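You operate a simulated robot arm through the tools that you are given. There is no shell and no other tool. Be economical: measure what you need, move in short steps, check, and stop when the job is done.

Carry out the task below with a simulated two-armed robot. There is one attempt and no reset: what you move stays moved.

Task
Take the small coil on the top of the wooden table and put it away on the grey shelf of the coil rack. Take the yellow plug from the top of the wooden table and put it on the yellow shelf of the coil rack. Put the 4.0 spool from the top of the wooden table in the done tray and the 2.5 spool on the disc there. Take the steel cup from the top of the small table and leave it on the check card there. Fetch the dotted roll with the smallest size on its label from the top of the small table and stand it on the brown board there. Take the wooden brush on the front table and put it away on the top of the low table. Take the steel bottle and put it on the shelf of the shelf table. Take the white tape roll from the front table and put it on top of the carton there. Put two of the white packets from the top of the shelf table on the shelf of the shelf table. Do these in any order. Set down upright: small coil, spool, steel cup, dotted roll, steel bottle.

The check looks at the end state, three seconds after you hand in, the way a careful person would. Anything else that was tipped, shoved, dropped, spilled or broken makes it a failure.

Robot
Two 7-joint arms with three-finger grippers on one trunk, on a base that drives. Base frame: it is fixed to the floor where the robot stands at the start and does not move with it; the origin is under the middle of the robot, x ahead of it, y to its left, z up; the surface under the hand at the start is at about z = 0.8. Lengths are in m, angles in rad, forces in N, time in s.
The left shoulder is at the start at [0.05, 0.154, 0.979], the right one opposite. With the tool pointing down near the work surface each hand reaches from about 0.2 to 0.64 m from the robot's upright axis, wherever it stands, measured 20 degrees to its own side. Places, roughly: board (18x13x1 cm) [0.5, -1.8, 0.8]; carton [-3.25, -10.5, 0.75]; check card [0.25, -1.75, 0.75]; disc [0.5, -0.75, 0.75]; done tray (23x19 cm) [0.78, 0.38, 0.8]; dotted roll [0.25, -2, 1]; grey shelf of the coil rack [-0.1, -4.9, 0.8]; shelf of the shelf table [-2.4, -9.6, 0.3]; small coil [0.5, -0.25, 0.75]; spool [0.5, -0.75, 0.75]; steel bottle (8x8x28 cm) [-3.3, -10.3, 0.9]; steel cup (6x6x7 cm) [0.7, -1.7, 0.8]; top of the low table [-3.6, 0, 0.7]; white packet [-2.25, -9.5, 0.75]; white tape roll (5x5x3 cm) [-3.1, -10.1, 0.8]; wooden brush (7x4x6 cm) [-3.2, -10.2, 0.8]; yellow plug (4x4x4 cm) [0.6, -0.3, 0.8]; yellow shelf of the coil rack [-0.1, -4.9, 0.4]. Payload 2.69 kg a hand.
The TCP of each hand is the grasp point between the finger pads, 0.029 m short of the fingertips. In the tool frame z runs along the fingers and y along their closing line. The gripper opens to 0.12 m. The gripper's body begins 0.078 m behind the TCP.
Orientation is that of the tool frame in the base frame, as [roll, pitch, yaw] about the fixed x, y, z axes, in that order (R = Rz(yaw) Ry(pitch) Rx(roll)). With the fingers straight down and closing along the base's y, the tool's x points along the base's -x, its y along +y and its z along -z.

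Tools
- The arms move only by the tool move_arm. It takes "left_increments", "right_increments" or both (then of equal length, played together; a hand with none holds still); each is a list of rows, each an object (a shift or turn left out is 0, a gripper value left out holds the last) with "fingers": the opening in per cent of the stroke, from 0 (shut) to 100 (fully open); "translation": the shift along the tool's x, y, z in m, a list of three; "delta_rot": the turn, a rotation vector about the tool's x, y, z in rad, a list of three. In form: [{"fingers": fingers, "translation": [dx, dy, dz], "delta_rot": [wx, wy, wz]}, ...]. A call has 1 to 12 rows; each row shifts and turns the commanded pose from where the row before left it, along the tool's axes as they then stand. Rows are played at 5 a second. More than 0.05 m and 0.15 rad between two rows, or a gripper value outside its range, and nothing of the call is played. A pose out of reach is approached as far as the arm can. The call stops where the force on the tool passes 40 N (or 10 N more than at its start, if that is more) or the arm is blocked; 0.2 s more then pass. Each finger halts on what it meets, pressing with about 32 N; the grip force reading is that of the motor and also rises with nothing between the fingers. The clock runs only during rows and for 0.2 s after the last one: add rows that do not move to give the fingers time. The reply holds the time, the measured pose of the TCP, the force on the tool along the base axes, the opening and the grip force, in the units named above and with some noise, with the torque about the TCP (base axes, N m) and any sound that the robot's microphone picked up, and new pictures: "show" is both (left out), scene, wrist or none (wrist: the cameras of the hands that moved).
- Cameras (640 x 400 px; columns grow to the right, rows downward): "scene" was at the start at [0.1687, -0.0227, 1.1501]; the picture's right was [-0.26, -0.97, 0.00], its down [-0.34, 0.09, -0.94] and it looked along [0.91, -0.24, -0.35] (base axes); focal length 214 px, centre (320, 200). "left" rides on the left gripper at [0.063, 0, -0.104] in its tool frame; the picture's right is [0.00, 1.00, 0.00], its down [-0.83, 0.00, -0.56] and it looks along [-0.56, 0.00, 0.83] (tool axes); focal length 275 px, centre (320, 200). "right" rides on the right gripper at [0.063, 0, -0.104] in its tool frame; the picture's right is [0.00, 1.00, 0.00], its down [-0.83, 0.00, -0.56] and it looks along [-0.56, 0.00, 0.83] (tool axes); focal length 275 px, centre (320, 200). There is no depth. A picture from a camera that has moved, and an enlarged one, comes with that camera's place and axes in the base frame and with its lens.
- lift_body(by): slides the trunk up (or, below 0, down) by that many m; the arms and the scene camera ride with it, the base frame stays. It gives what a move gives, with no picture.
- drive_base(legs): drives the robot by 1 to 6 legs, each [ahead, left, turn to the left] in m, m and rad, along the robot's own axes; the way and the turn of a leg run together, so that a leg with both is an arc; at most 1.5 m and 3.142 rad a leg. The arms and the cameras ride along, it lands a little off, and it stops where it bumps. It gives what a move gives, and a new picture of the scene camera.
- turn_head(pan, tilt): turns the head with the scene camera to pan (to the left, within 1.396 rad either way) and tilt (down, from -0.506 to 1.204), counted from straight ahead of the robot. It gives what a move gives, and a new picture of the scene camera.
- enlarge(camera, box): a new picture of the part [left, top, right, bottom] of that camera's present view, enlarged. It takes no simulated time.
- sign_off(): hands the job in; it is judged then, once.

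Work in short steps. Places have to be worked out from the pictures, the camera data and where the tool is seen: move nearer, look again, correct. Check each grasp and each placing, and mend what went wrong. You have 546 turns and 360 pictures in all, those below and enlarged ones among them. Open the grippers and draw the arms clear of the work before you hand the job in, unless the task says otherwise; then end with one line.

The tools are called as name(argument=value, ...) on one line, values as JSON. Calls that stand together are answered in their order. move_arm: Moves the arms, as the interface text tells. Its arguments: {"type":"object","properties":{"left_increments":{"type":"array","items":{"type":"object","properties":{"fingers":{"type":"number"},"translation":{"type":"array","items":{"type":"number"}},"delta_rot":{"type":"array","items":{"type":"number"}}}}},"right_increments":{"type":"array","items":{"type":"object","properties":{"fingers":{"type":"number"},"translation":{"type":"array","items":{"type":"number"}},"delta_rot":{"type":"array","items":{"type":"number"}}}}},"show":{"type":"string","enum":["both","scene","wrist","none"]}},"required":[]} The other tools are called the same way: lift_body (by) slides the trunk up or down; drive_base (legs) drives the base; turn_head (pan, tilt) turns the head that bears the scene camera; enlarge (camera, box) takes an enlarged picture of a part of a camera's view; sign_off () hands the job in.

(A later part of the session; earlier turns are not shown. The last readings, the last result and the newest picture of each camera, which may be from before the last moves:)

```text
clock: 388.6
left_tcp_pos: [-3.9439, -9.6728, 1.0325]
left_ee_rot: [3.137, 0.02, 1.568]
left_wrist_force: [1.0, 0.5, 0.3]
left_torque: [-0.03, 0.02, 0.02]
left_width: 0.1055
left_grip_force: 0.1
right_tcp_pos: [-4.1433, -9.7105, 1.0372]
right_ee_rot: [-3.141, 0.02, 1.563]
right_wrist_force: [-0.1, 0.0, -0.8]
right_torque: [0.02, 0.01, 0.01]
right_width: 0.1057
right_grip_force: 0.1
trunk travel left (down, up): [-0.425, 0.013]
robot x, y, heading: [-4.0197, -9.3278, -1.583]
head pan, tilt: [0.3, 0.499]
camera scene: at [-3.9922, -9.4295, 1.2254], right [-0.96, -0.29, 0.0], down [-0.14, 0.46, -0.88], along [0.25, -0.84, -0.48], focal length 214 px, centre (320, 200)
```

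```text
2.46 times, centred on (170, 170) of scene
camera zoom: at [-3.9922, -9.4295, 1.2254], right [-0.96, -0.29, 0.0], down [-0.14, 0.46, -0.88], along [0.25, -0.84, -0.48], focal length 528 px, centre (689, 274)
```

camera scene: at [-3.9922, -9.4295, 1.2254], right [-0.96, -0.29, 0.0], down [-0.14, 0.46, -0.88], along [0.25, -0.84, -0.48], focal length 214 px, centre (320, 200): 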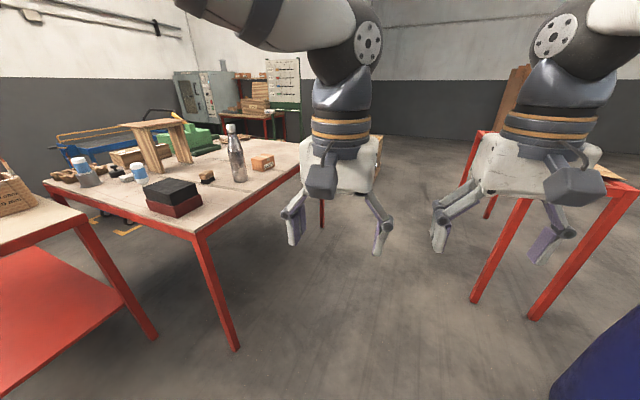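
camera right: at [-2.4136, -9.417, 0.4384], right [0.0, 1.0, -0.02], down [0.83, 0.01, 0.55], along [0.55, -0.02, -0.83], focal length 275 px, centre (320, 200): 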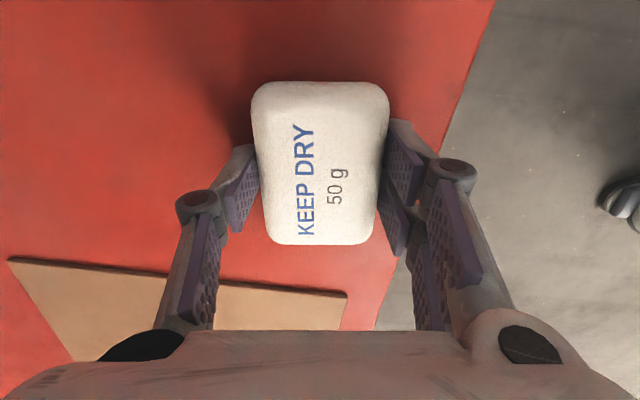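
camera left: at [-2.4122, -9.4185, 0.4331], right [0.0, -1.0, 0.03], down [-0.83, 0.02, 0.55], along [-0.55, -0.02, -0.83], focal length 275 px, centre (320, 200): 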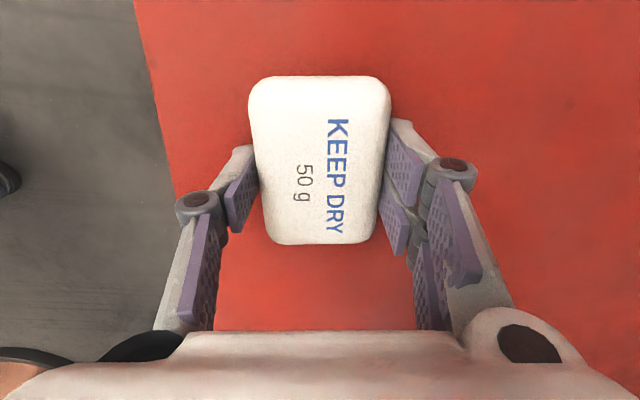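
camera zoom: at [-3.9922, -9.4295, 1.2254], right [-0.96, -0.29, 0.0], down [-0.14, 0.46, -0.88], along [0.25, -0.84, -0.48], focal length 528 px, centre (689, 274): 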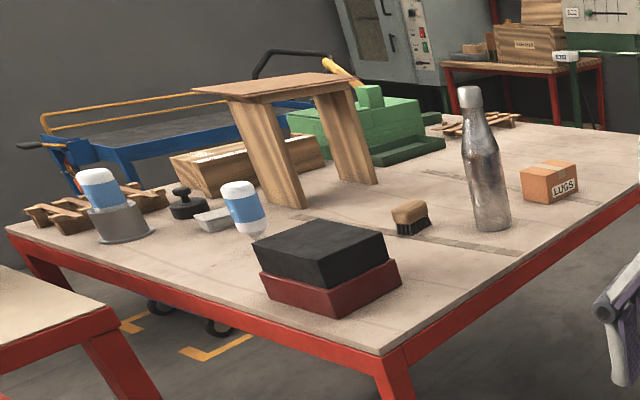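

Brush ≈(−3.16,−10.21), bottle ≈(−3.30,−10.30), carton ≈(−3.34,−10.46). Drive alongside and turn to face +x.

drive_base(legs=[[0.85, 0, 0.01], [0, 0, 1.571]])

turn_head(pan=0.0, tilt=0.6)

```text
clock: 397.0
left_tcp_pos: [-3.6741, -10.0989, 1.0319]
left_ee_rot: [3.138, 0.021, -3.13]
left_wrist_force: [0.0, -0.8, 0.2]
left_torque: [0.0, -0.02, 0.04]
left_width: 0.1054
left_grip_force: 0.0
right_tcp_pos: [-3.6312, -10.2969, 1.0367]
right_ee_rot: [-3.139, 0.02, -3.136]
right_wrist_force: [0.1, 0.2, 0.2]
right_torque: [0.02, -0.02, -0.01]
right_width: 0.1056
right_grip_force: 0.1
trunk travel left (down, up): [-0.425, 0.013]
robot x, y, heading: [-4.0178, -10.1759, 0.005]
head pan, tilt: [0.3, 0.499]
camera scene: at [-3.9132, -10.1493, 1.2254], right [0.3, -0.95, 0.0], down [-0.46, -0.14, -0.88], along [0.84, 0.26, -0.48], focal length 214 px, centre (320, 200)
```

scene: 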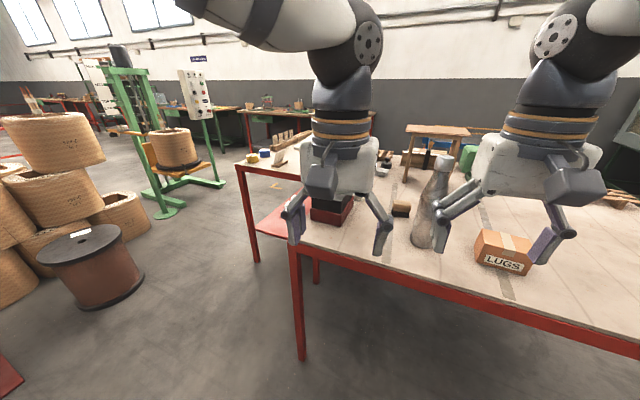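

```text
clock: 397.8
left_tcp_pos: [-3.6718, -10.0978, 1.033]
left_ee_rot: [3.138, 0.02, -3.128]
left_wrist_force: [-0.7, -0.3, 0.0]
left_torque: [0.03, 0.0, -0.02]
left_width: 0.1057
left_grip_force: 0.1
right_tcp_pos: [-3.6312, -10.2975, 1.0373]
right_ee_rot: [-3.141, 0.021, -3.135]
right_wrist_force: [0.0, 0.1, -0.4]
right_torque: [0.02, 0.01, 0.01]
right_width: 0.1057
right_grip_force: 0.0
trunk travel left (down, up): [-0.425, 0.013]
robot x, y, heading: [-4.0219, -10.1786, 0.001]
head pan, tilt: [0.0, 0.6]
camera scene: at [-3.9116, -10.1761, 1.2164], right [0.01, -1.0, 0.0], down [-0.56, 0.0, -0.83], along [0.83, 0.01, -0.56], focal length 214 px, centre (320, 200)
```

scene: 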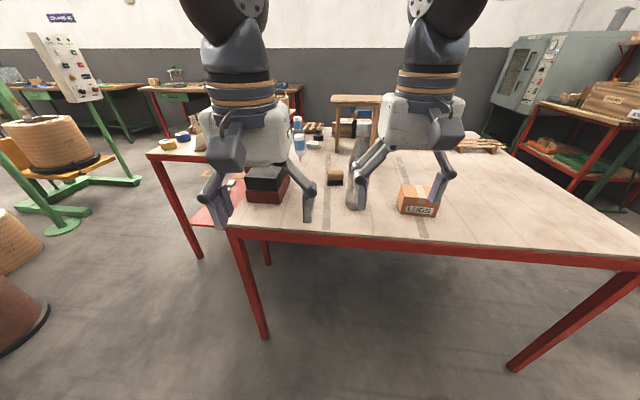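

Bottle is tall (top ≈1.07), so move the right hand aside before advancing.

move_arm(right_increments=[{"translation": [0, -0.045, -0.02]}, {"translation": [0, -0.045, -0.02]}, {"translation": [0, -0.045, -0.01]}, {"translation": [0, -0.045, 0]}, {"translation": [0, -0.045, 0]}], left_increments=[{"translation": [0, 0.02, 0]}, {"translation": [0, 0.02, 0]}, {}, {}, {}], show="none")

drive_base(legs=[[0.25, 0, 0]])

enlarge(camera="left", box=[0, 0, 640, 400])

enlarge(camera="right", box=[0, 0, 640, 400])

```text
clock: 399.0
left_tcp_pos: [-3.6743, -10.0594, 1.032]
left_ee_rot: [3.137, 0.02, -3.129]
left_wrist_force: [0.9, 0.3, 0.8]
left_torque: [0.02, -0.01, -0.01]
left_width: 0.1056
left_grip_force: 0.1
right_tcp_pos: [-3.6338, -10.5227, 1.0875]
right_ee_rot: [-3.139, 0.022, -3.138]
right_wrist_force: [0.6, -0.9, 0.1]
right_torque: [0.01, -0.02, -0.01]
right_width: 0.1056
right_grip_force: 0.1
trunk travel left (down, up): [-0.425, 0.013]
robot x, y, heading: [-4.0187, -10.1756, 0.006]
head pan, tilt: [0.0, 0.6]
```

```text
clock: 400.8
left_tcp_pos: [-3.4257, -10.0541, 1.0343]
left_ee_rot: [3.137, 0.02, -3.128]
left_wrist_force: [0.4, -0.8, 0.2]
left_torque: [0.0, 0.01, 0.04]
left_width: 0.1054
left_grip_force: 0.0
right_tcp_pos: [-3.3825, -10.5174, 1.0887]
right_ee_rot: [-3.138, 0.019, -3.134]
right_wrist_force: [0.3, 0.5, 0.1]
right_torque: [-0.01, 0.04, -0.01]
right_width: 0.1058
right_grip_force: 0.0
trunk travel left (down, up): [-0.425, 0.013]
robot x, y, heading: [-3.7723, -10.1766, 0.011]
head pan, tilt: [0.0, 0.6]
camera scene: at [-3.6624, -10.1738, 1.2163], right [0.01, -1.0, 0.0], down [-0.57, -0.01, -0.82], along [0.82, 0.01, -0.57], focal length 214 px, centre (320, 200)
```

scene: 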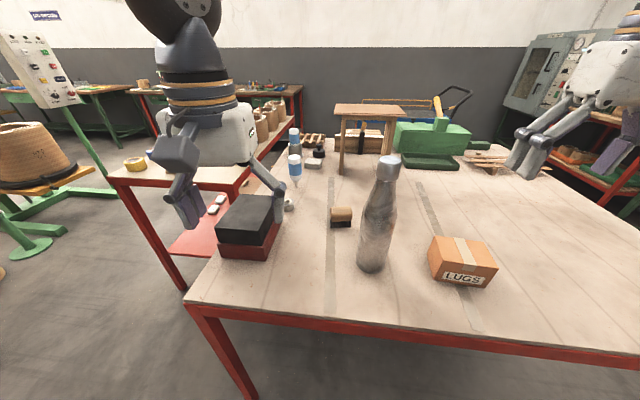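

```text
1.00 times, centred on (320, 200) of left (not enlarged: the box is as wide or as high as the picture)
camera zoom: at [-3.4911, -10.0555, 1.1361], right [-0.01, 1.0, 0.0], down [0.82, 0.01, 0.57], along [0.57, 0.01, -0.82], focal length 275 px, centre (320, 200)
```

zoom: 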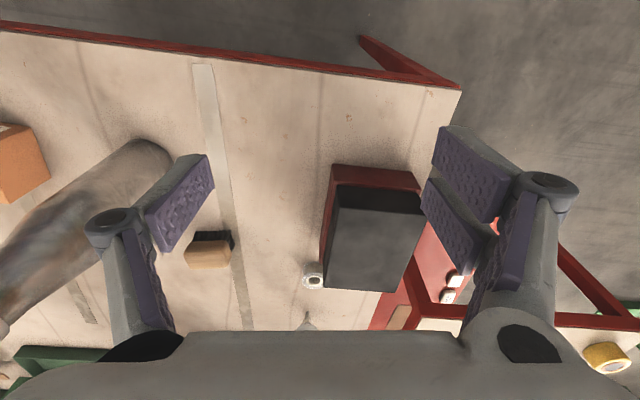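

```text
1.00 times, centred on (320, 200) of right (not enlarged: the box is as wide or as high as the picture)
camera zoom: at [-3.4472, -10.5174, 1.1904], right [-0.01, 1.0, 0.0], down [0.82, 0.01, 0.57], along [0.57, 0.01, -0.82], focal length 275 px, centre (320, 200)
```

zoom: 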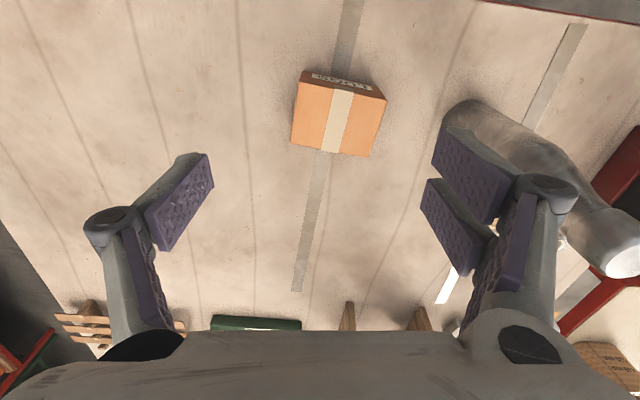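

Tape roll ≈(−3.087,−10.062), just behind the box; carton top centre ≈(−3.343,−10.495). I'll use the right hand turned 90° (camera away from the box). First clear the left hand and rotate the right.

move_arm(left_increments=[{"translation": [0.02, 0.04, -0.02]}, {"translation": [0.02, 0.04, -0.02]}, {"translation": [0, 0.04, 0]}, {"translation": [0, 0.04, 0]}, {"translation": [0, 0.04, 0]}, {}, {}, {}, {}, {}, {}, {}], right_increments=[{"translation": [0.03, 0, 0], "delta_rot": [0, 0, -0.145]}, {"translation": [0.03, 0, 0], "delta_rot": [0, 0, -0.145]}, {"delta_rot": [0, 0, -0.145]}, {"delta_rot": [0, 0, -0.145]}, {"delta_rot": [0, 0, -0.145]}, {"delta_rot": [0, 0, -0.145]}, {"delta_rot": [0, 0, -0.145]}, {"delta_rot": [0, 0, -0.145]}, {"delta_rot": [0, 0, -0.145]}, {"delta_rot": [0, 0, -0.145]}, {"delta_rot": [0, 0, -0.12]}, {"fingers": 70}], show="none")

```text
clock: 403.4
left_tcp_pos: [-3.4693, -9.8535, 1.0727]
left_ee_rot: [3.14, 0.021, -3.125]
left_wrist_force: [0.2, -1.0, 0.1]
left_torque: [0.02, 0.01, 0.0]
left_width: 0.1058
left_grip_force: 0.0
right_tcp_pos: [-3.4425, -10.5213, 1.0874]
right_ee_rot: [-3.122, -0.002, -1.56]
right_wrist_force: [0.5, -0.6, -1.3]
right_torque: [0.0, -0.02, 0.01]
right_width: 0.0842
right_grip_force: 0.0
trunk travel left (down, up): [-0.425, 0.013]
robot x, y, heading: [-3.774, -10.1766, 0.013]
head pan, tilt: [0.0, 0.6]
```

Raise and move the right hand along y to the tape's line (staying short of the bottle).

move_arm(right_increments=[{"translation": [0, 0, -0.04]}, {"translation": [-0.045, 0, 0]}, {"translation": [-0.045, 0, 0]}, {"translation": [-0.045, 0, 0]}, {"translation": [-0.045, 0, 0]}, {"translation": [-0.045, 0, 0]}, {"translation": [-0.045, 0, 0]}, {"translation": [-0.045, 0, 0]}, {"translation": [-0.045, 0, 0]}, {"translation": [-0.045, 0, 0]}, {"translation": [-0.045, 0, 0]}], show="none")

drive_base(legs=[[0.12, 0, -0.01]])

```text
clock: 405.8
left_tcp_pos: [-3.4688, -9.8535, 1.0725]
left_ee_rot: [3.139, 0.018, -3.129]
left_wrist_force: [0.4, -0.6, 0.0]
left_torque: [-0.04, 0.02, -0.04]
left_width: 0.1056
left_grip_force: 0.0
right_tcp_pos: [-3.4454, -10.0725, 1.1265]
right_ee_rot: [-3.125, 0.007, -1.569]
right_wrist_force: [-0.2, 0.6, 0.0]
right_torque: [-0.03, -0.01, -0.01]
right_width: 0.084
right_grip_force: 0.1
trunk travel left (down, up): [-0.425, 0.013]
robot x, y, heading: [-3.7718, -10.1803, 0.012]
head pan, tilt: [0.0, 0.6]
```

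```text
clock: 407.1
left_tcp_pos: [-3.3452, -9.8568, 1.0718]
left_ee_rot: [3.139, 0.021, -3.136]
left_wrist_force: [0.9, 0.5, -0.5]
left_torque: [-0.02, 0.04, 0.0]
left_width: 0.1054
left_grip_force: 0.0
right_tcp_pos: [-3.3254, -10.0756, 1.1252]
right_ee_rot: [-3.124, 0.005, -1.578]
right_wrist_force: [-0.7, -0.1, -0.2]
right_torque: [-0.01, 0.04, -0.01]
right_width: 0.0838
right_grip_force: 0.1
trunk travel left (down, up): [-0.425, 0.013]
robot x, y, heading: [-3.6547, -10.1762, -0.002]
head pan, tilt: [0.0, 0.6]
camera scene: at [-3.5479, -10.1423, 1.2201], right [0.36, -0.93, 0.0], down [-0.49, -0.19, -0.85], along [0.79, 0.3, -0.53], focal length 214 px, centre (320, 200)
```

scene: 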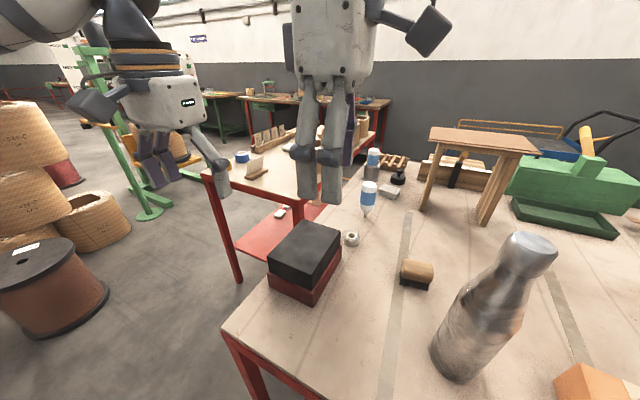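

Advance over the tape while descending somewhat.

move_arm(right_increments=[{"translation": [-0.002, -0.046, 0.012]}, {"translation": [-0.002, -0.046, 0.015]}, {"translation": [-0.002, -0.046, 0.015]}, {"translation": [-0.003, -0.046, 0.015]}, {"translation": [-0.003, -0.046, 0.015]}], show="wrist")

```text
clock: 408.3
left_tcp_pos: [-3.3476, -9.8563, 1.0735]
left_ee_rot: [3.138, 0.022, -3.137]
left_wrist_force: [-0.6, -0.1, 0.7]
left_torque: [0.01, -0.05, 0.0]
left_width: 0.1054
left_grip_force: 0.0
right_tcp_pos: [-3.2223, -10.0893, 1.0702]
right_ee_rot: [-3.12, 0.014, -1.588]
right_wrist_force: [0.0, -0.1, -0.5]
right_torque: [-0.02, -0.04, -0.01]
right_width: 0.084
right_grip_force: 0.1
right hand out of reach, approached as far as the arm can: row 2, 3, 4, 5
trunk travel left (down, up): [-0.425, 0.013]
robot x, y, heading: [-3.653, -10.1746, 0.0]
head pan, tilt: [0.0, 0.6]
camera right: at [-3.2255, -10.153, 1.173], right [-1.0, 0.01, -0.02], down [0.0, 0.82, 0.57], along [0.03, 0.57, -0.82], focal length 275 px, centre (320, 200)
```

right: 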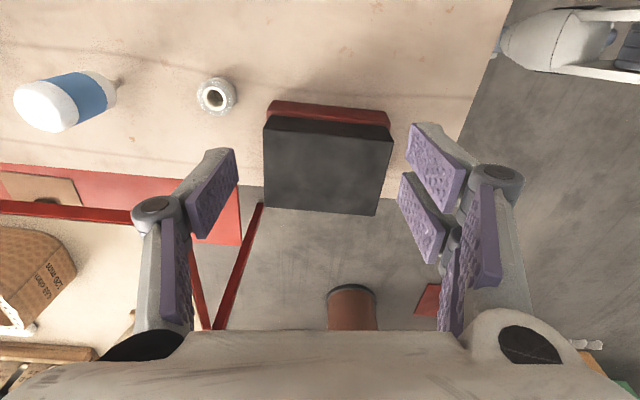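

Reach-limited; creep the base 8 cm closer and lower the hand.

drive_base(legs=[[0.08, 0, 0]])

move_arm(right_increments=[{"translation": [0, 0, 0.04]}, {"translation": [-0.01, -0.02, 0.04]}, {"translation": [-0.01, -0.02, 0.02]}, {"translation": [-0.005, -0.02, 0]}], show="wrist")

```text
clock: 409.3
left_tcp_pos: [-3.2682, -9.8575, 1.0728]
left_ee_rot: [3.138, 0.021, -3.136]
left_wrist_force: [-0.3, -0.4, -0.3]
left_torque: [0.02, 0.04, 0.02]
left_width: 0.1056
left_grip_force: 0.0
right_tcp_pos: [-3.143, -10.0905, 1.0682]
right_ee_rot: [-3.123, 0.01, -1.59]
right_wrist_force: [0.4, 0.3, 0.0]
right_torque: [0.02, 0.04, -0.01]
right_width: 0.0841
right_grip_force: 0.1
trunk travel left (down, up): [-0.425, 0.013]
robot x, y, heading: [-3.5754, -10.1766, -0.002]
head pan, tilt: [0.0, 0.6]
camera scene: at [-3.4644, -10.1747, 1.2163], right [0.0, -1.0, 0.0], down [-0.57, 0.0, -0.82], along [0.82, 0.0, -0.57], focal length 214 px, centre (320, 200)
```

scene: 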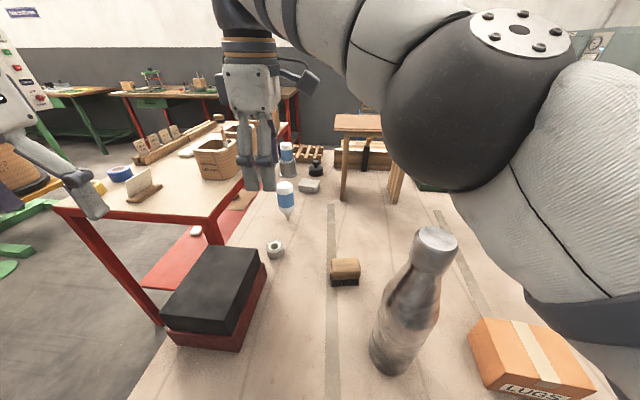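

```text
clock: 410.3
left_tcp_pos: [-3.2684, -9.8574, 1.0729]
left_ee_rot: [3.139, 0.021, -3.136]
left_wrist_force: [0.0, 0.3, 1.0]
left_torque: [-0.01, 0.0, 0.02]
left_width: 0.1058
left_grip_force: 0.1
right_tcp_pos: [-3.1225, -10.0802, 0.9892]
right_ee_rot: [-3.123, 0.011, -1.59]
right_wrist_force: [0.2, 0.3, 0.0]
right_torque: [0.04, 0.0, -0.01]
right_width: 0.0839
right_grip_force: 0.1
right hand out of reach, approached as far as the arm can: row 3, 4
trunk travel left (down, up): [-0.425, 0.013]
robot x, y, heading: [-3.5786, -10.1788, 0.001]
head pan, tilt: [0.0, 0.6]
camera right: at [-3.1241, -10.1438, 1.0918], right [-1.0, 0.01, -0.02], down [0.0, 0.83, 0.56], along [0.02, 0.56, -0.83], focal length 275 px, centre (320, 200)
```

right: 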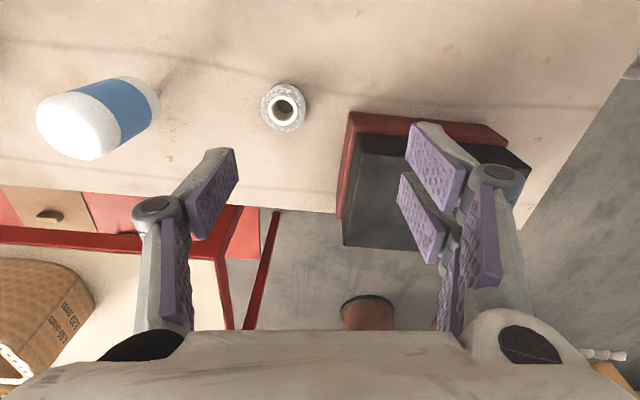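

Still 4 cm short in x; lower first (reach improves) and then shift.

move_arm(right_increments=[{"translation": [-0.012, 0, 0.03], "fingers": 60}, {"translation": [-0.004, -0.015, 0.02]}, {"translation": [0, -0.02, 0.005]}], show="wrist")

```text
clock: 411.1
left_tcp_pos: [-3.2673, -9.8575, 1.0733]
left_ee_rot: [3.139, 0.025, -3.137]
left_wrist_force: [-0.2, 1.1, 0.7]
left_torque: [0.0, 0.01, -0.03]
left_width: 0.1053
left_grip_force: 0.0
right_tcp_pos: [-3.1006, -10.0801, 0.935]
right_ee_rot: [-3.121, 0.011, -1.59]
right_wrist_force: [0.4, 1.1, -0.4]
right_torque: [-0.04, 0.01, 0.02]
right_width: 0.0722
right_grip_force: 0.0
right hand out of reach, approached as far as the arm can: row 2, 3
trunk travel left (down, up): [-0.425, 0.013]
robot x, y, heading: [-3.5715, -10.1728, -0.004]
head pan, tilt: [0.0, 0.6]
camera right: at [-3.1037, -10.1446, 1.0368], right [-1.0, 0.01, -0.02], down [0.0, 0.83, 0.56], along [0.03, 0.56, -0.82], focal length 275 px, centre (320, 200)
```

right: 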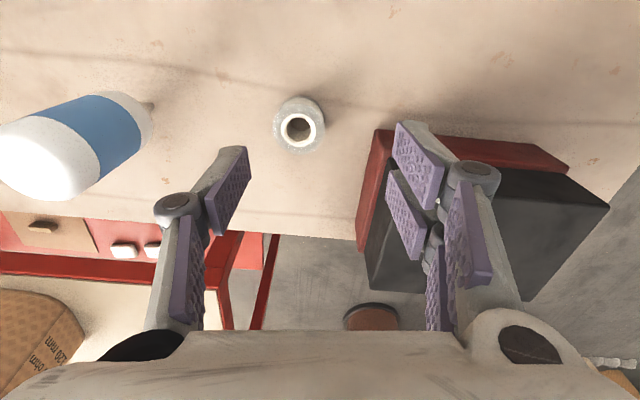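

Nudge the base itself: 2.3 cm forward, 1.4 cm left.

drive_base(legs=[[0.023, 0.014, 0.003]])

move_arm(right_increments=[{"translation": [0, 0, 0.025]}, {"translation": [0, 0, 0.02]}], show="wrist")

```text
clock: 411.9
left_tcp_pos: [-3.2455, -9.8418, 1.073]
left_ee_rot: [3.139, 0.019, -3.132]
left_wrist_force: [0.8, 0.8, -1.2]
left_torque: [0.0, 0.05, 0.0]
left_width: 0.1057
left_grip_force: 0.1
right_tcp_pos: [-3.0789, -10.0647, 0.934]
right_ee_rot: [-3.122, 0.009, -1.586]
right_wrist_force: [-0.3, 0.7, 0.0]
right_torque: [-0.05, 0.03, -0.02]
right_width: 0.0721
right_grip_force: 0.0
trunk travel left (down, up): [-0.425, 0.013]
robot x, y, heading: [-3.5519, -10.162, 0.004]
head pan, tilt: [0.0, 0.6]
camera scene: at [-3.4417, -10.1598, 1.2163], right [0.0, -1.0, 0.0], down [-0.57, 0.0, -0.82], along [0.82, 0.0, -0.57], focal length 214 px, centre (320, 200)
```

scene: 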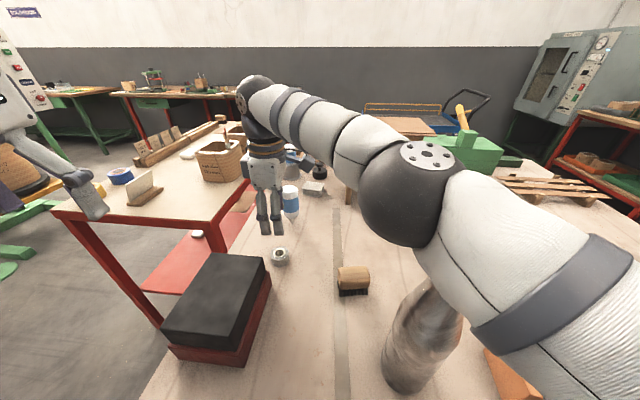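

```text
clock: 412.5
left_tcp_pos: [-3.2475, -9.8407, 1.0739]
left_ee_rot: [3.141, 0.026, -3.134]
left_wrist_force: [1.1, 0.0, 0.2]
left_torque: [0.01, -0.01, 0.06]
left_width: 0.1054
left_grip_force: 0.2
right_tcp_pos: [-3.0773, -10.0636, 0.8902]
right_ee_rot: [-3.117, 0.011, -1.586]
right_wrist_force: [-1.0, 0.3, 0.0]
right_torque: [0.0, 0.0, 0.0]
right_width: 0.072
right_grip_force: 0.1
trunk travel left (down, up): [-0.425, 0.013]
robot x, y, heading: [-3.5525, -10.161, -0.0]
head pan, tilt: [0.0, 0.6]
camera right: at [-3.0798, -10.1273, 0.9938], right [-1.0, 0.01, -0.03], down [0.0, 0.83, 0.56], along [0.03, 0.56, -0.82], focal length 275 px, centre (320, 200)
```

right: 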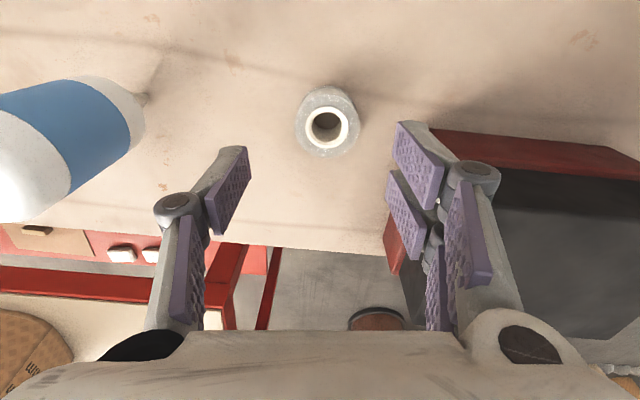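

The right elbow passes close to the bottle's top; check before moving further.

enlarge(camera="scene", box=[330, 200, 530, 400])

```text
2.00 times, centred on (430, 300) of scene
camera zoom: at [-3.4442, -10.1592, 1.2169], right [0.0, -1.0, 0.0], down [-0.56, 0.0, -0.83], along [0.83, 0.0, -0.56], focal length 429 px, centre (100, 0)
```

zoom: 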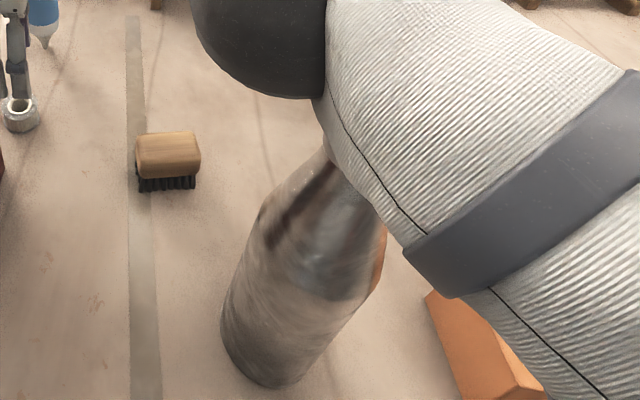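

The upper arm is just above the bottle's cap, so lowering further is risky. I'll retrace this hand and do the tape with the left hand instead.

move_arm(right_increments=[{"translation": [0, 0, -0.04]}, {"translation": [0, 0.005, -0.04]}, {"translation": [0, 0.015, -0.04]}, {"translation": [0.002, 0.03, -0.03]}, {"translation": [0.002, 0.04, -0.015]}, {"translation": [0.002, 0.045, 0]}, {"translation": [0.002, 0.045, 0]}, {"translation": [0.002, 0.045, 0]}, {"translation": [0, 0.045, 0]}], show="scene")

```text
clock: 414.5
left_tcp_pos: [-3.2461, -9.8427, 1.0728]
left_ee_rot: [3.137, 0.02, -3.131]
left_wrist_force: [-0.6, -0.4, 0.4]
left_torque: [0.05, -0.01, -0.02]
left_width: 0.1058
left_grip_force: 0.1
right_tcp_pos: [-3.3478, -10.0763, 1.0467]
right_ee_rot: [-3.13, 0.015, -1.594]
right_wrist_force: [0.1, 0.1, -0.4]
right_torque: [0.0, -0.02, 0.02]
right_width: 0.072
right_grip_force: 0.1
trunk travel left (down, up): [-0.425, 0.013]
robot x, y, heading: [-3.5498, -10.1657, 0.001]
head pan, tilt: [0.0, 0.6]
camera scene: at [-3.4382, -10.1695, 1.2474], right [-0.1, -1.0, 0.0], down [-0.25, 0.02, -0.97], along [0.96, -0.09, -0.26], focal length 214 px, centre (320, 200)
```

scene: 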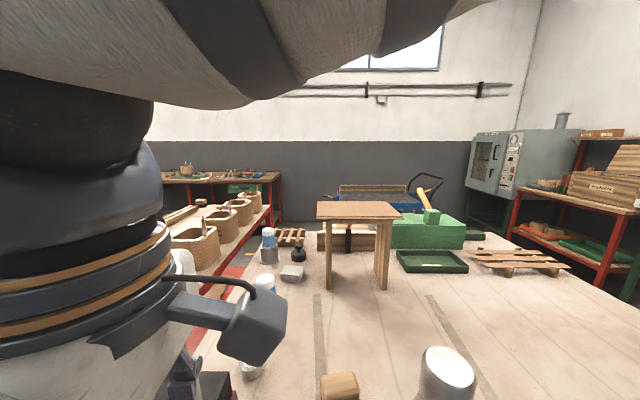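

Bottle still upright. Back the base off 25 cm and bring the right hand back to its own side.

drive_base(legs=[[-0.25, 0, 0]])

move_arm(right_increments=[{"translation": [0.04, 0, -0.02]}, {"translation": [0.045, 0, -0.02]}, {"translation": [0.045, 0, 0]}, {"translation": [0.045, 0, 0]}, {"translation": [0.045, 0, 0]}, {"translation": [0.045, 0, 0]}, {"translation": [0.045, 0, 0]}, {"translation": [0.045, 0, 0]}], show="scene")

```text
clock: 416.4
left_tcp_pos: [-3.5001, -9.8424, 1.0727]
left_ee_rot: [3.137, 0.02, -3.127]
left_wrist_force: [0.4, -0.2, 0.4]
left_torque: [0.03, -0.04, 0.03]
left_width: 0.1052
left_grip_force: 0.1
right_tcp_pos: [-3.6007, -10.0759, 1.0474]
right_ee_rot: [-3.128, 0.012, -1.583]
right_wrist_force: [-0.1, -0.8, 0.6]
right_torque: [-0.02, -0.04, 0.0]
right_width: 0.0719
right_grip_force: 0.2
trunk travel left (down, up): [-0.425, 0.013]
robot x, y, heading: [-3.802, -10.1621, 0.01]
head pan, tilt: [0.0, 0.6]
camera scene: at [-3.6898, -10.1692, 1.249], right [-0.08, -1.0, 0.0], down [-0.24, 0.02, -0.97], along [0.97, -0.08, -0.24], focal length 214 px, centre (320, 200)
```

scene: 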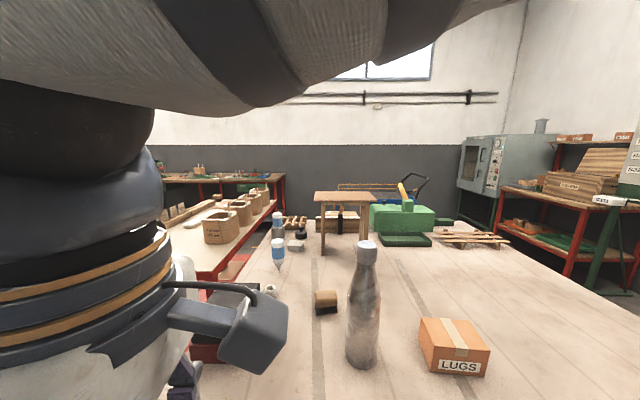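

```text
clock: 418.2
left_tcp_pos: [-3.499, -9.8423, 1.0731]
left_ee_rot: [3.137, 0.02, -3.128]
left_wrist_force: [0.0, -0.7, 0.7]
left_torque: [0.03, -0.01, -0.01]
left_width: 0.1056
left_grip_force: 0.1
right_tcp_pos: [-3.6042, -10.4323, 1.0825]
right_ee_rot: [-3.127, 0.012, -1.583]
right_wrist_force: [-0.5, -0.1, -0.7]
right_torque: [0.05, -0.04, 0.03]
right_width: 0.072
right_grip_force: 0.0
trunk travel left (down, up): [-0.425, 0.013]
robot x, y, heading: [-3.8015, -10.1611, 0.006]
head pan, tilt: [0.0, 0.6]
camera scene: at [-3.694, -10.1615, 1.2164], right [0.01, -1.0, 0.0], down [-0.56, 0.0, -0.83], along [0.83, 0.01, -0.56], focal length 214 px, centre (320, 200)
```

scene: 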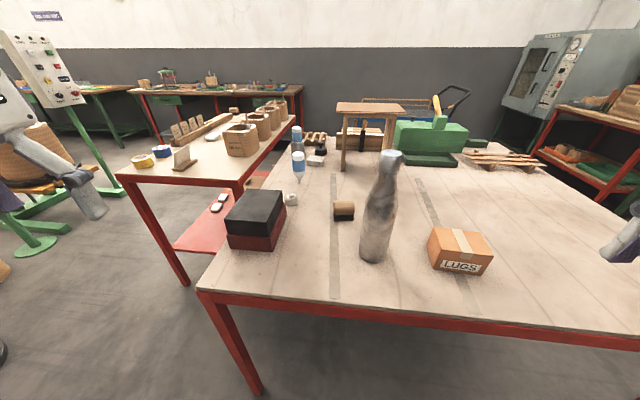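

Clear view again. Turn the left hand +90° (camera to its outer side) for the tape and turn the right hand back to normal.

move_arm(left_increments=[{"delta_rot": [0, 0, 0.145]}, {"delta_rot": [0, 0, 0.145]}, {"delta_rot": [0, 0, 0.145]}, {"delta_rot": [0, 0, 0.145]}, {"delta_rot": [0, 0, 0.145]}, {"delta_rot": [0, 0, 0.145]}, {"delta_rot": [0, 0, 0.145]}, {"delta_rot": [0, 0, 0.145]}, {"delta_rot": [0, 0, 0.145]}, {"delta_rot": [0, 0, 0.145]}, {"delta_rot": [0, 0, 0.12], "fingers": 65}], right_increments=[{"delta_rot": [0, 0, 0.145]}, {"delta_rot": [0, 0, 0.145]}, {"delta_rot": [0, 0, 0.145]}, {"delta_rot": [0, 0, 0.145]}, {"delta_rot": [0, 0, 0.145]}, {"delta_rot": [0, 0, 0.145]}, {"delta_rot": [0, 0, 0.145]}, {"delta_rot": [0, 0, 0.145]}, {"delta_rot": [0, 0, 0.145]}, {"delta_rot": [0, 0, 0.145]}, {"delta_rot": [0, 0, 0.12]}], show="none")

drive_base(legs=[[0.18, 0.0, 0]])

```text
clock: 420.6
left_tcp_pos: [-3.4992, -9.842, 1.0726]
left_ee_rot: [3.12, -0.003, 1.582]
left_wrist_force: [-0.9, -0.2, -0.1]
left_torque: [0.02, 0.03, -0.02]
left_width: 0.0779
left_grip_force: 0.0
right_tcp_pos: [-3.6047, -10.4298, 1.0831]
right_ee_rot: [3.128, 0.014, 3.127]
right_wrist_force: [0.1, 0.3, 0.0]
right_torque: [0.0, 0.0, 0.04]
right_width: 0.0721
right_grip_force: 0.0
trunk travel left (down, up): [-0.425, 0.013]
robot x, y, heading: [-3.8018, -10.1599, 0.007]
head pan, tilt: [0.0, 0.6]
```

```text
clock: 422.1
left_tcp_pos: [-3.3152, -9.8412, 1.073]
left_ee_rot: [3.122, -0.005, 1.581]
left_wrist_force: [0.6, 0.6, 0.4]
left_torque: [0.03, 0.02, 0.0]
left_width: 0.078
left_grip_force: 0.0
right_tcp_pos: [-3.4225, -10.4295, 1.0826]
right_ee_rot: [3.13, 0.012, 3.125]
right_wrist_force: [1.0, 0.1, -1.0]
right_torque: [0.03, -0.02, 0.0]
right_width: 0.0718
right_grip_force: 0.0
trunk travel left (down, up): [-0.425, 0.013]
robot x, y, heading: [-3.6201, -10.1636, 0.003]
head pan, tilt: [0.0, 0.6]
camera scene: at [-3.5105, -10.1601, 1.2163], right [0.0, -1.0, 0.0], down [-0.57, 0.0, -0.82], along [0.82, 0.0, -0.57], focal length 214 px, centre (320, 200)
```

scene: 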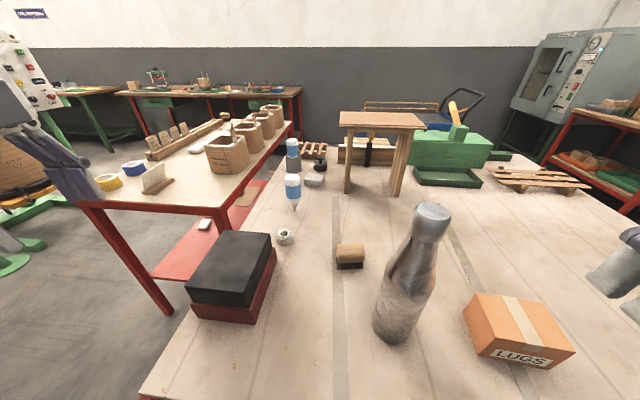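

Move the left hand above the tape.

move_arm(left_increments=[{"translation": [-0.032, 0.033, 0.01]}, {"translation": [-0.032, 0.033, 0.01]}, {"translation": [-0.032, 0.033, 0.01]}, {"translation": [-0.032, 0.033, 0.015]}, {"translation": [-0.032, 0.033, 0.015]}, {"translation": [-0.032, 0.033, 0.015]}, {"translation": [-0.031, 0.033, 0.015]}], show="both")

```text
clock: 423.7
left_tcp_pos: [-3.0801, -10.0619, 0.9845]
left_ee_rot: [3.124, -0.004, 1.58]
left_wrist_force: [0.3, -0.9, 0.3]
left_torque: [0.04, 0.01, 0.0]
left_width: 0.078
left_grip_force: 0.1
right_tcp_pos: [-3.4224, -10.4297, 1.083]
right_ee_rot: [3.129, 0.012, 3.125]
right_wrist_force: [-0.2, 1.2, 0.2]
right_torque: [0.02, 0.04, -0.02]
right_width: 0.0722
right_grip_force: 0.0
trunk travel left (down, up): [-0.425, 0.013]
robot x, y, heading: [-3.6172, -10.1613, 0.0]
head pan, tilt: [0.0, 0.6]
camera scene: at [-3.5099, -10.1609, 1.2161], right [0.0, -1.0, 0.0], down [-0.57, 0.0, -0.82], along [0.82, 0.0, -0.57], focal length 214 px, centre (320, 200)
camera left: at [-3.0825, -9.9991, 1.0897], right [1.0, 0.0, 0.02], down [-0.01, -0.83, 0.55], along [0.02, -0.55, -0.83], focal length 275 px, centre (320, 200)
```

scene: 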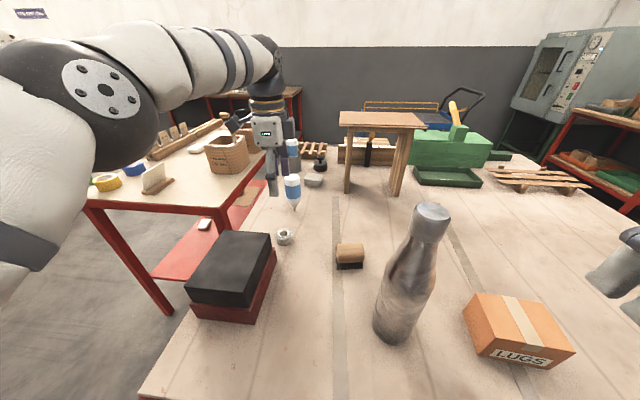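
left: 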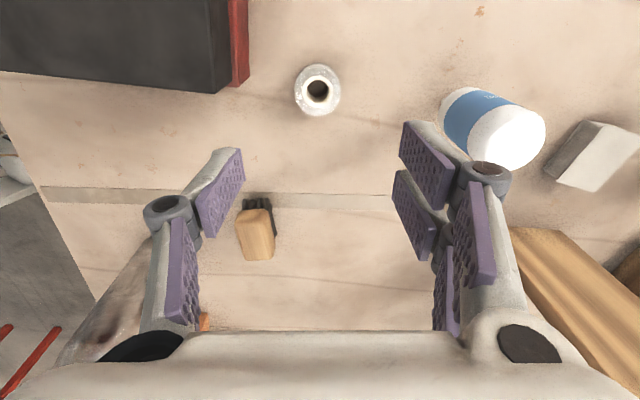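

Aligned. Narrow the opening to keep clear of the box and descend.

move_arm(left_increments=[{"translation": [0.002, 0.002, 0.04], "fingers": 54}, {"translation": [0, 0, 0.04]}, {"translation": [0, 0, 0.04]}], show="wrist")

```text
clock: 424.5
left_tcp_pos: [-3.0769, -10.0585, 0.8648]
left_ee_rot: [3.12, -0.003, 1.581]
left_wrist_force: [-1.0, 0.0, 0.2]
left_torque: [0.0, -0.01, 0.0]
left_width: 0.0646
left_grip_force: 0.1
right_tcp_pos: [-3.4235, -10.4296, 1.0839]
right_ee_rot: [3.128, 0.013, 3.124]
right_wrist_force: [-0.1, 0.2, 0.1]
right_torque: [0.01, 0.0, 0.0]
right_width: 0.0722
right_grip_force: 0.0
trunk travel left (down, up): [-0.425, 0.013]
robot x, y, heading: [-3.6256, -10.1608, 0.005]
head pan, tilt: [0.0, 0.6]
camera left: at [-3.0796, -9.996, 0.9694], right [1.0, 0.01, 0.02], down [-0.01, -0.83, 0.55], along [0.02, -0.55, -0.83], focal length 275 px, centre (320, 200)
```

left: 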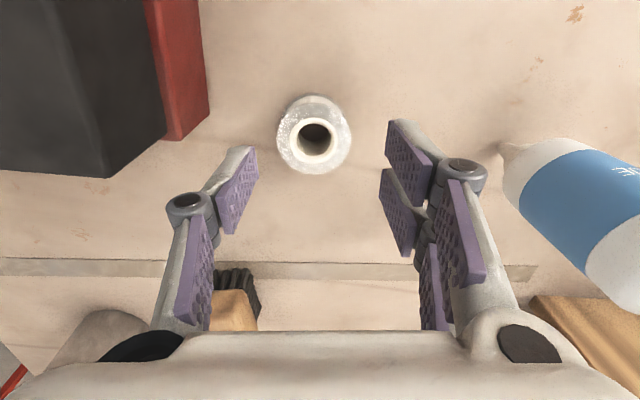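

move_arm(left_increments=[{"translation": [0, -0.002, 0.025]}, {"translation": [0, 0, 0.018]}, {"translation": [0, 0, 0.004]}, {"fingers": 35}, {"fingers": 25}, {"fingers": 25}], show="wrist")

```text
clock: 425.9
left_tcp_pos: [-3.0782, -10.0592, 0.8198]
left_ee_rot: [3.118, -0.003, 1.581]
left_wrist_force: [-0.2, 0.5, 1.3]
left_torque: [-0.01, -0.05, -0.01]
left_width: 0.0427
left_grip_force: 32.1
right_tcp_pos: [-3.4228, -10.4289, 1.0837]
right_ee_rot: [3.129, 0.014, 3.128]
right_wrist_force: [-0.7, -0.7, 0.4]
right_torque: [0.01, 0.01, -0.02]
right_width: 0.0719
right_grip_force: 0.1
trunk travel left (down, up): [-0.425, 0.013]
robot x, y, heading: [-3.6173, -10.1609, -0.001]
head pan, tilt: [0.0, 0.6]
camera left: at [-3.0805, -9.996, 0.9239], right [1.0, 0.01, 0.02], down [-0.01, -0.83, 0.55], along [0.02, -0.55, -0.83], focal length 275 px, centre (320, 200)
```

left: 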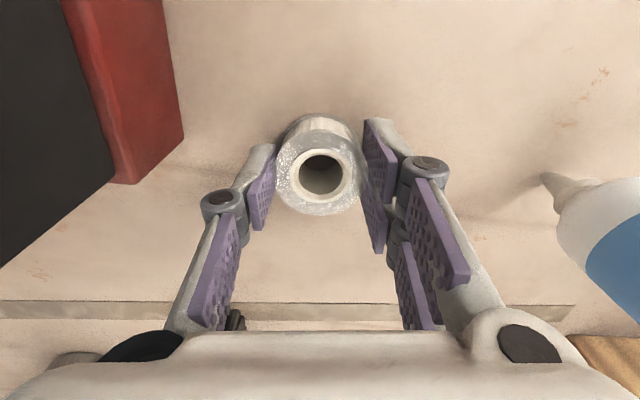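

Tape gripped (4.3 cm). Lift and retrace.

move_arm(left_increments=[{"translation": [0, 0, -0.04]}, {"translation": [0, 0, -0.04]}, {"translation": [0, 0, -0.04]}, {"translation": [0, 0, -0.04]}, {"translation": [0, 0, -0.04]}, {"translation": [0.032, -0.033, -0.01]}, {"translation": [0.032, -0.033, -0.01]}, {"translation": [0.032, -0.033, 0]}, {"translation": [0.032, -0.033, 0]}, {"translation": [0.032, -0.033, 0]}, {"translation": [0.032, -0.033, 0]}], show="both")

```text
clock: 428.3
left_tcp_pos: [-3.2813, -9.8691, 1.0388]
left_ee_rot: [3.115, -0.004, 1.582]
left_wrist_force: [0.0, 0.8, -0.1]
left_torque: [-0.04, -0.03, -0.05]
left_width: 0.0429
left_grip_force: 31.4
right_tcp_pos: [-3.424, -10.4291, 1.0832]
right_ee_rot: [3.128, 0.018, 3.127]
right_wrist_force: [-0.3, 0.1, 0.1]
right_torque: [-0.01, -0.02, 0.01]
right_width: 0.0719
right_grip_force: 0.0
trunk travel left (down, up): [-0.425, 0.013]
robot x, y, heading: [-3.6202, -10.1588, -0.001]
head pan, tilt: [0.0, 0.6]
camera scene: at [-3.5117, -10.1595, 1.2164], right [0.0, -1.0, 0.0], down [-0.56, 0.0, -0.83], along [0.83, 0.0, -0.56], focal length 214 px, centre (320, 200)
camera left: at [-3.2849, -9.8047, 1.1437], right [1.0, 0.01, 0.02], down [-0.01, -0.83, 0.55], along [0.02, -0.55, -0.83], focal length 275 px, centre (320, 200)
```

scene: 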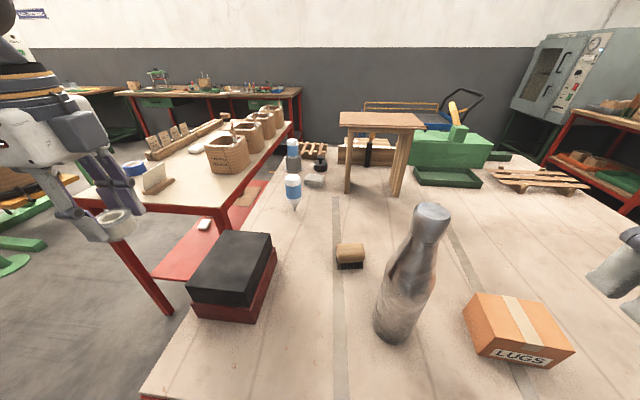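
left: 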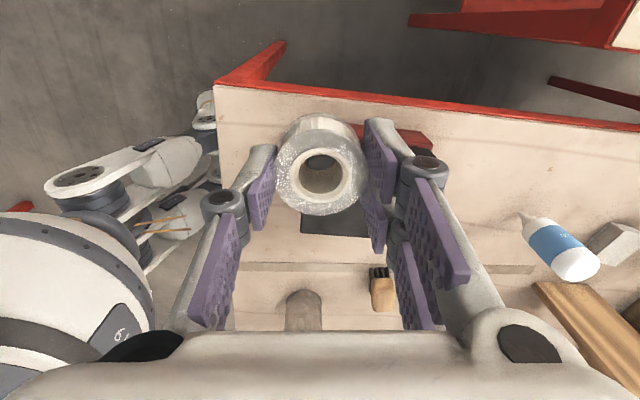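

Drive back and right so the left hand can reach the carton.

drive_base(legs=[[-0.24, 0, 0], [0, -0.42, 0]])

move_arm(left_increments=[{"translation": [-0.04, 0, 0]}, {"translation": [-0.04, 0, 0]}, {"translation": [-0.04, 0, 0]}, {"translation": [-0.04, 0, 0]}], show="both")

```text
clock: 433.4
left_tcp_pos: [-3.5161, -10.2888, 1.0386]
left_ee_rot: [3.121, -0.003, 1.582]
left_wrist_force: [0.1, 0.2, 0.8]
left_torque: [0.0, 0.01, 0.01]
left_width: 0.0414
left_grip_force: 32.2
right_tcp_pos: [-3.6578, -10.8516, 1.0837]
right_ee_rot: [3.128, 0.014, 3.125]
right_wrist_force: [-0.4, -0.2, 0.1]
right_torque: [0.02, -0.01, 0.0]
right_width: 0.0721
right_grip_force: 0.1
trunk travel left (down, up): [-0.425, 0.013]
robot x, y, heading: [-3.8592, -10.5819, 0.004]
head pan, tilt: [0.0, 0.6]
camera scene: at [-3.7466, -10.5816, 1.2163], right [0.0, -1.0, 0.0], down [-0.56, 0.0, -0.83], along [0.83, 0.0, -0.56], focal length 214 px, centre (320, 200)
```

scene: 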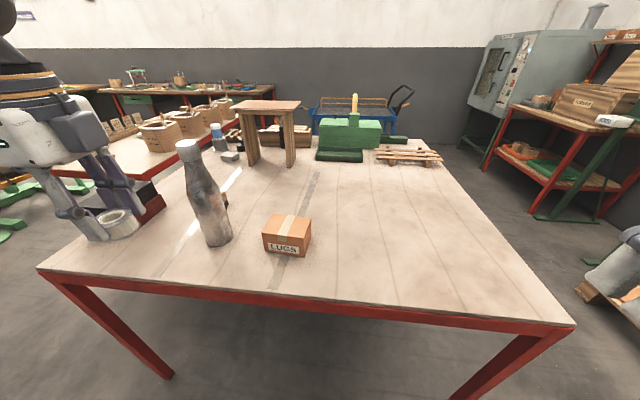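

```text
clock: 434.4
left_tcp_pos: [-3.5142, -10.4508, 1.0376]
left_ee_rot: [3.122, -0.005, 1.581]
left_wrist_force: [0.5, 0.1, -0.2]
left_torque: [0.01, 0.0, -0.02]
left_width: 0.0415
left_grip_force: 31.8
right_tcp_pos: [-3.6583, -10.8511, 1.0835]
right_ee_rot: [3.13, 0.015, 3.125]
right_wrist_force: [0.1, -0.3, 0.4]
right_torque: [0.0, 0.06, -0.01]
right_width: 0.072
right_grip_force: 0.1
trunk travel left (down, up): [-0.425, 0.013]
robot x, y, heading: [-3.8571, -10.5841, 0.005]
head pan, tilt: [0.0, 0.6]
camera scene: at [-3.7465, -10.5823, 1.2163], right [0.0, -1.0, 0.0], down [-0.56, 0.0, -0.83], along [0.83, 0.0, -0.56], focal length 214 px, centre (320, 200)
camera left: at [-3.5166, -10.3876, 1.1427], right [1.0, 0.01, 0.02], down [-0.01, -0.83, 0.55], along [0.02, -0.55, -0.83], focal length 275 px, centre (320, 200)
```

scene: 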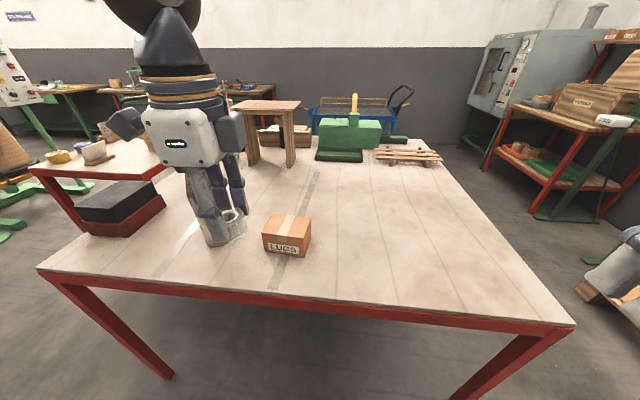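
left: 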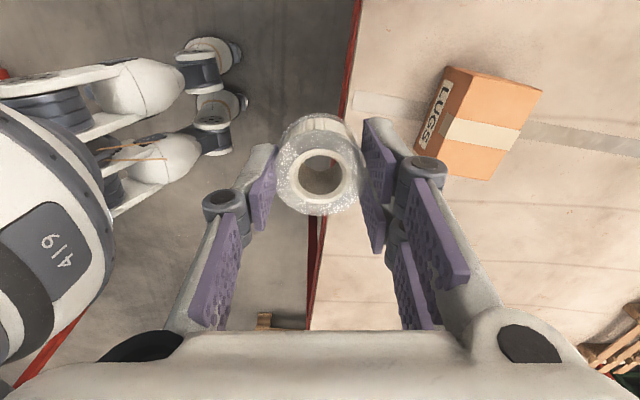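

Carton top centre ≈(−3.328,−10.485), z≈0.857. Move above it.

move_arm(left_increments=[{"translation": [-0.008, 0.045, 0]}, {"translation": [-0.008, 0.045, 0]}, {"translation": [-0.009, 0.045, 0]}, {"translation": [-0.009, 0.048, 0.01]}, {"translation": [0, 0, 0.04]}, {"translation": [0, 0, 0.03]}], show="both")

```text
clock: 435.8
left_tcp_pos: [-3.3282, -10.4841, 0.9617]
left_ee_rot: [3.123, -0.004, 1.58]
left_wrist_force: [0.5, 0.1, -0.8]
left_torque: [0.02, 0.01, 0.0]
left_width: 0.0414
left_grip_force: 32.0
right_tcp_pos: [-3.6571, -10.8515, 1.0827]
right_ee_rot: [3.131, 0.015, 3.125]
right_wrist_force: [0.7, 0.7, -0.1]
right_torque: [0.0, 0.01, 0.02]
right_width: 0.0719
right_grip_force: 0.0
trunk travel left (down, up): [-0.425, 0.013]
robot x, y, heading: [-3.8591, -10.5815, 0.0]
head pan, tilt: [0.0, 0.6]
camera scene: at [-3.7458, -10.5816, 1.2162], right [0.0, -1.0, 0.0], down [-0.57, 0.0, -0.82], along [0.82, 0.0, -0.57], focal length 214 px, centre (320, 200)
camera left: at [-3.3315, -10.4202, 1.0662], right [1.0, 0.01, 0.02], down [-0.01, -0.83, 0.55], along [0.02, -0.55, -0.83], focal length 275 px, centre (320, 200)
```

scene: 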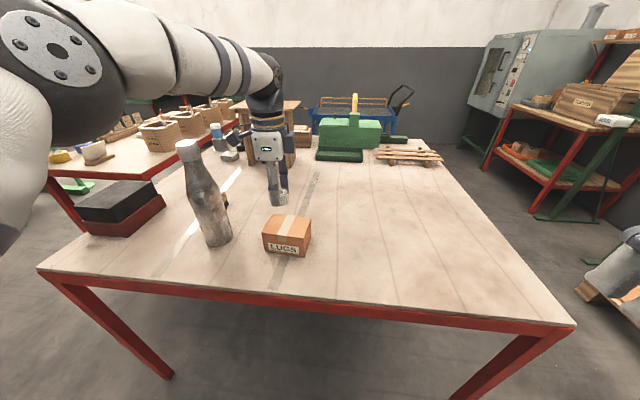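
left: 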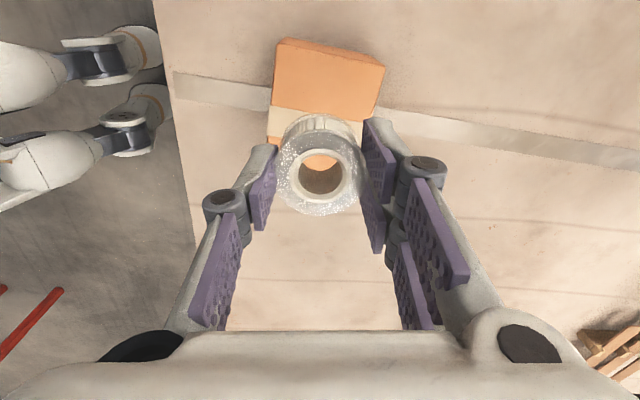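

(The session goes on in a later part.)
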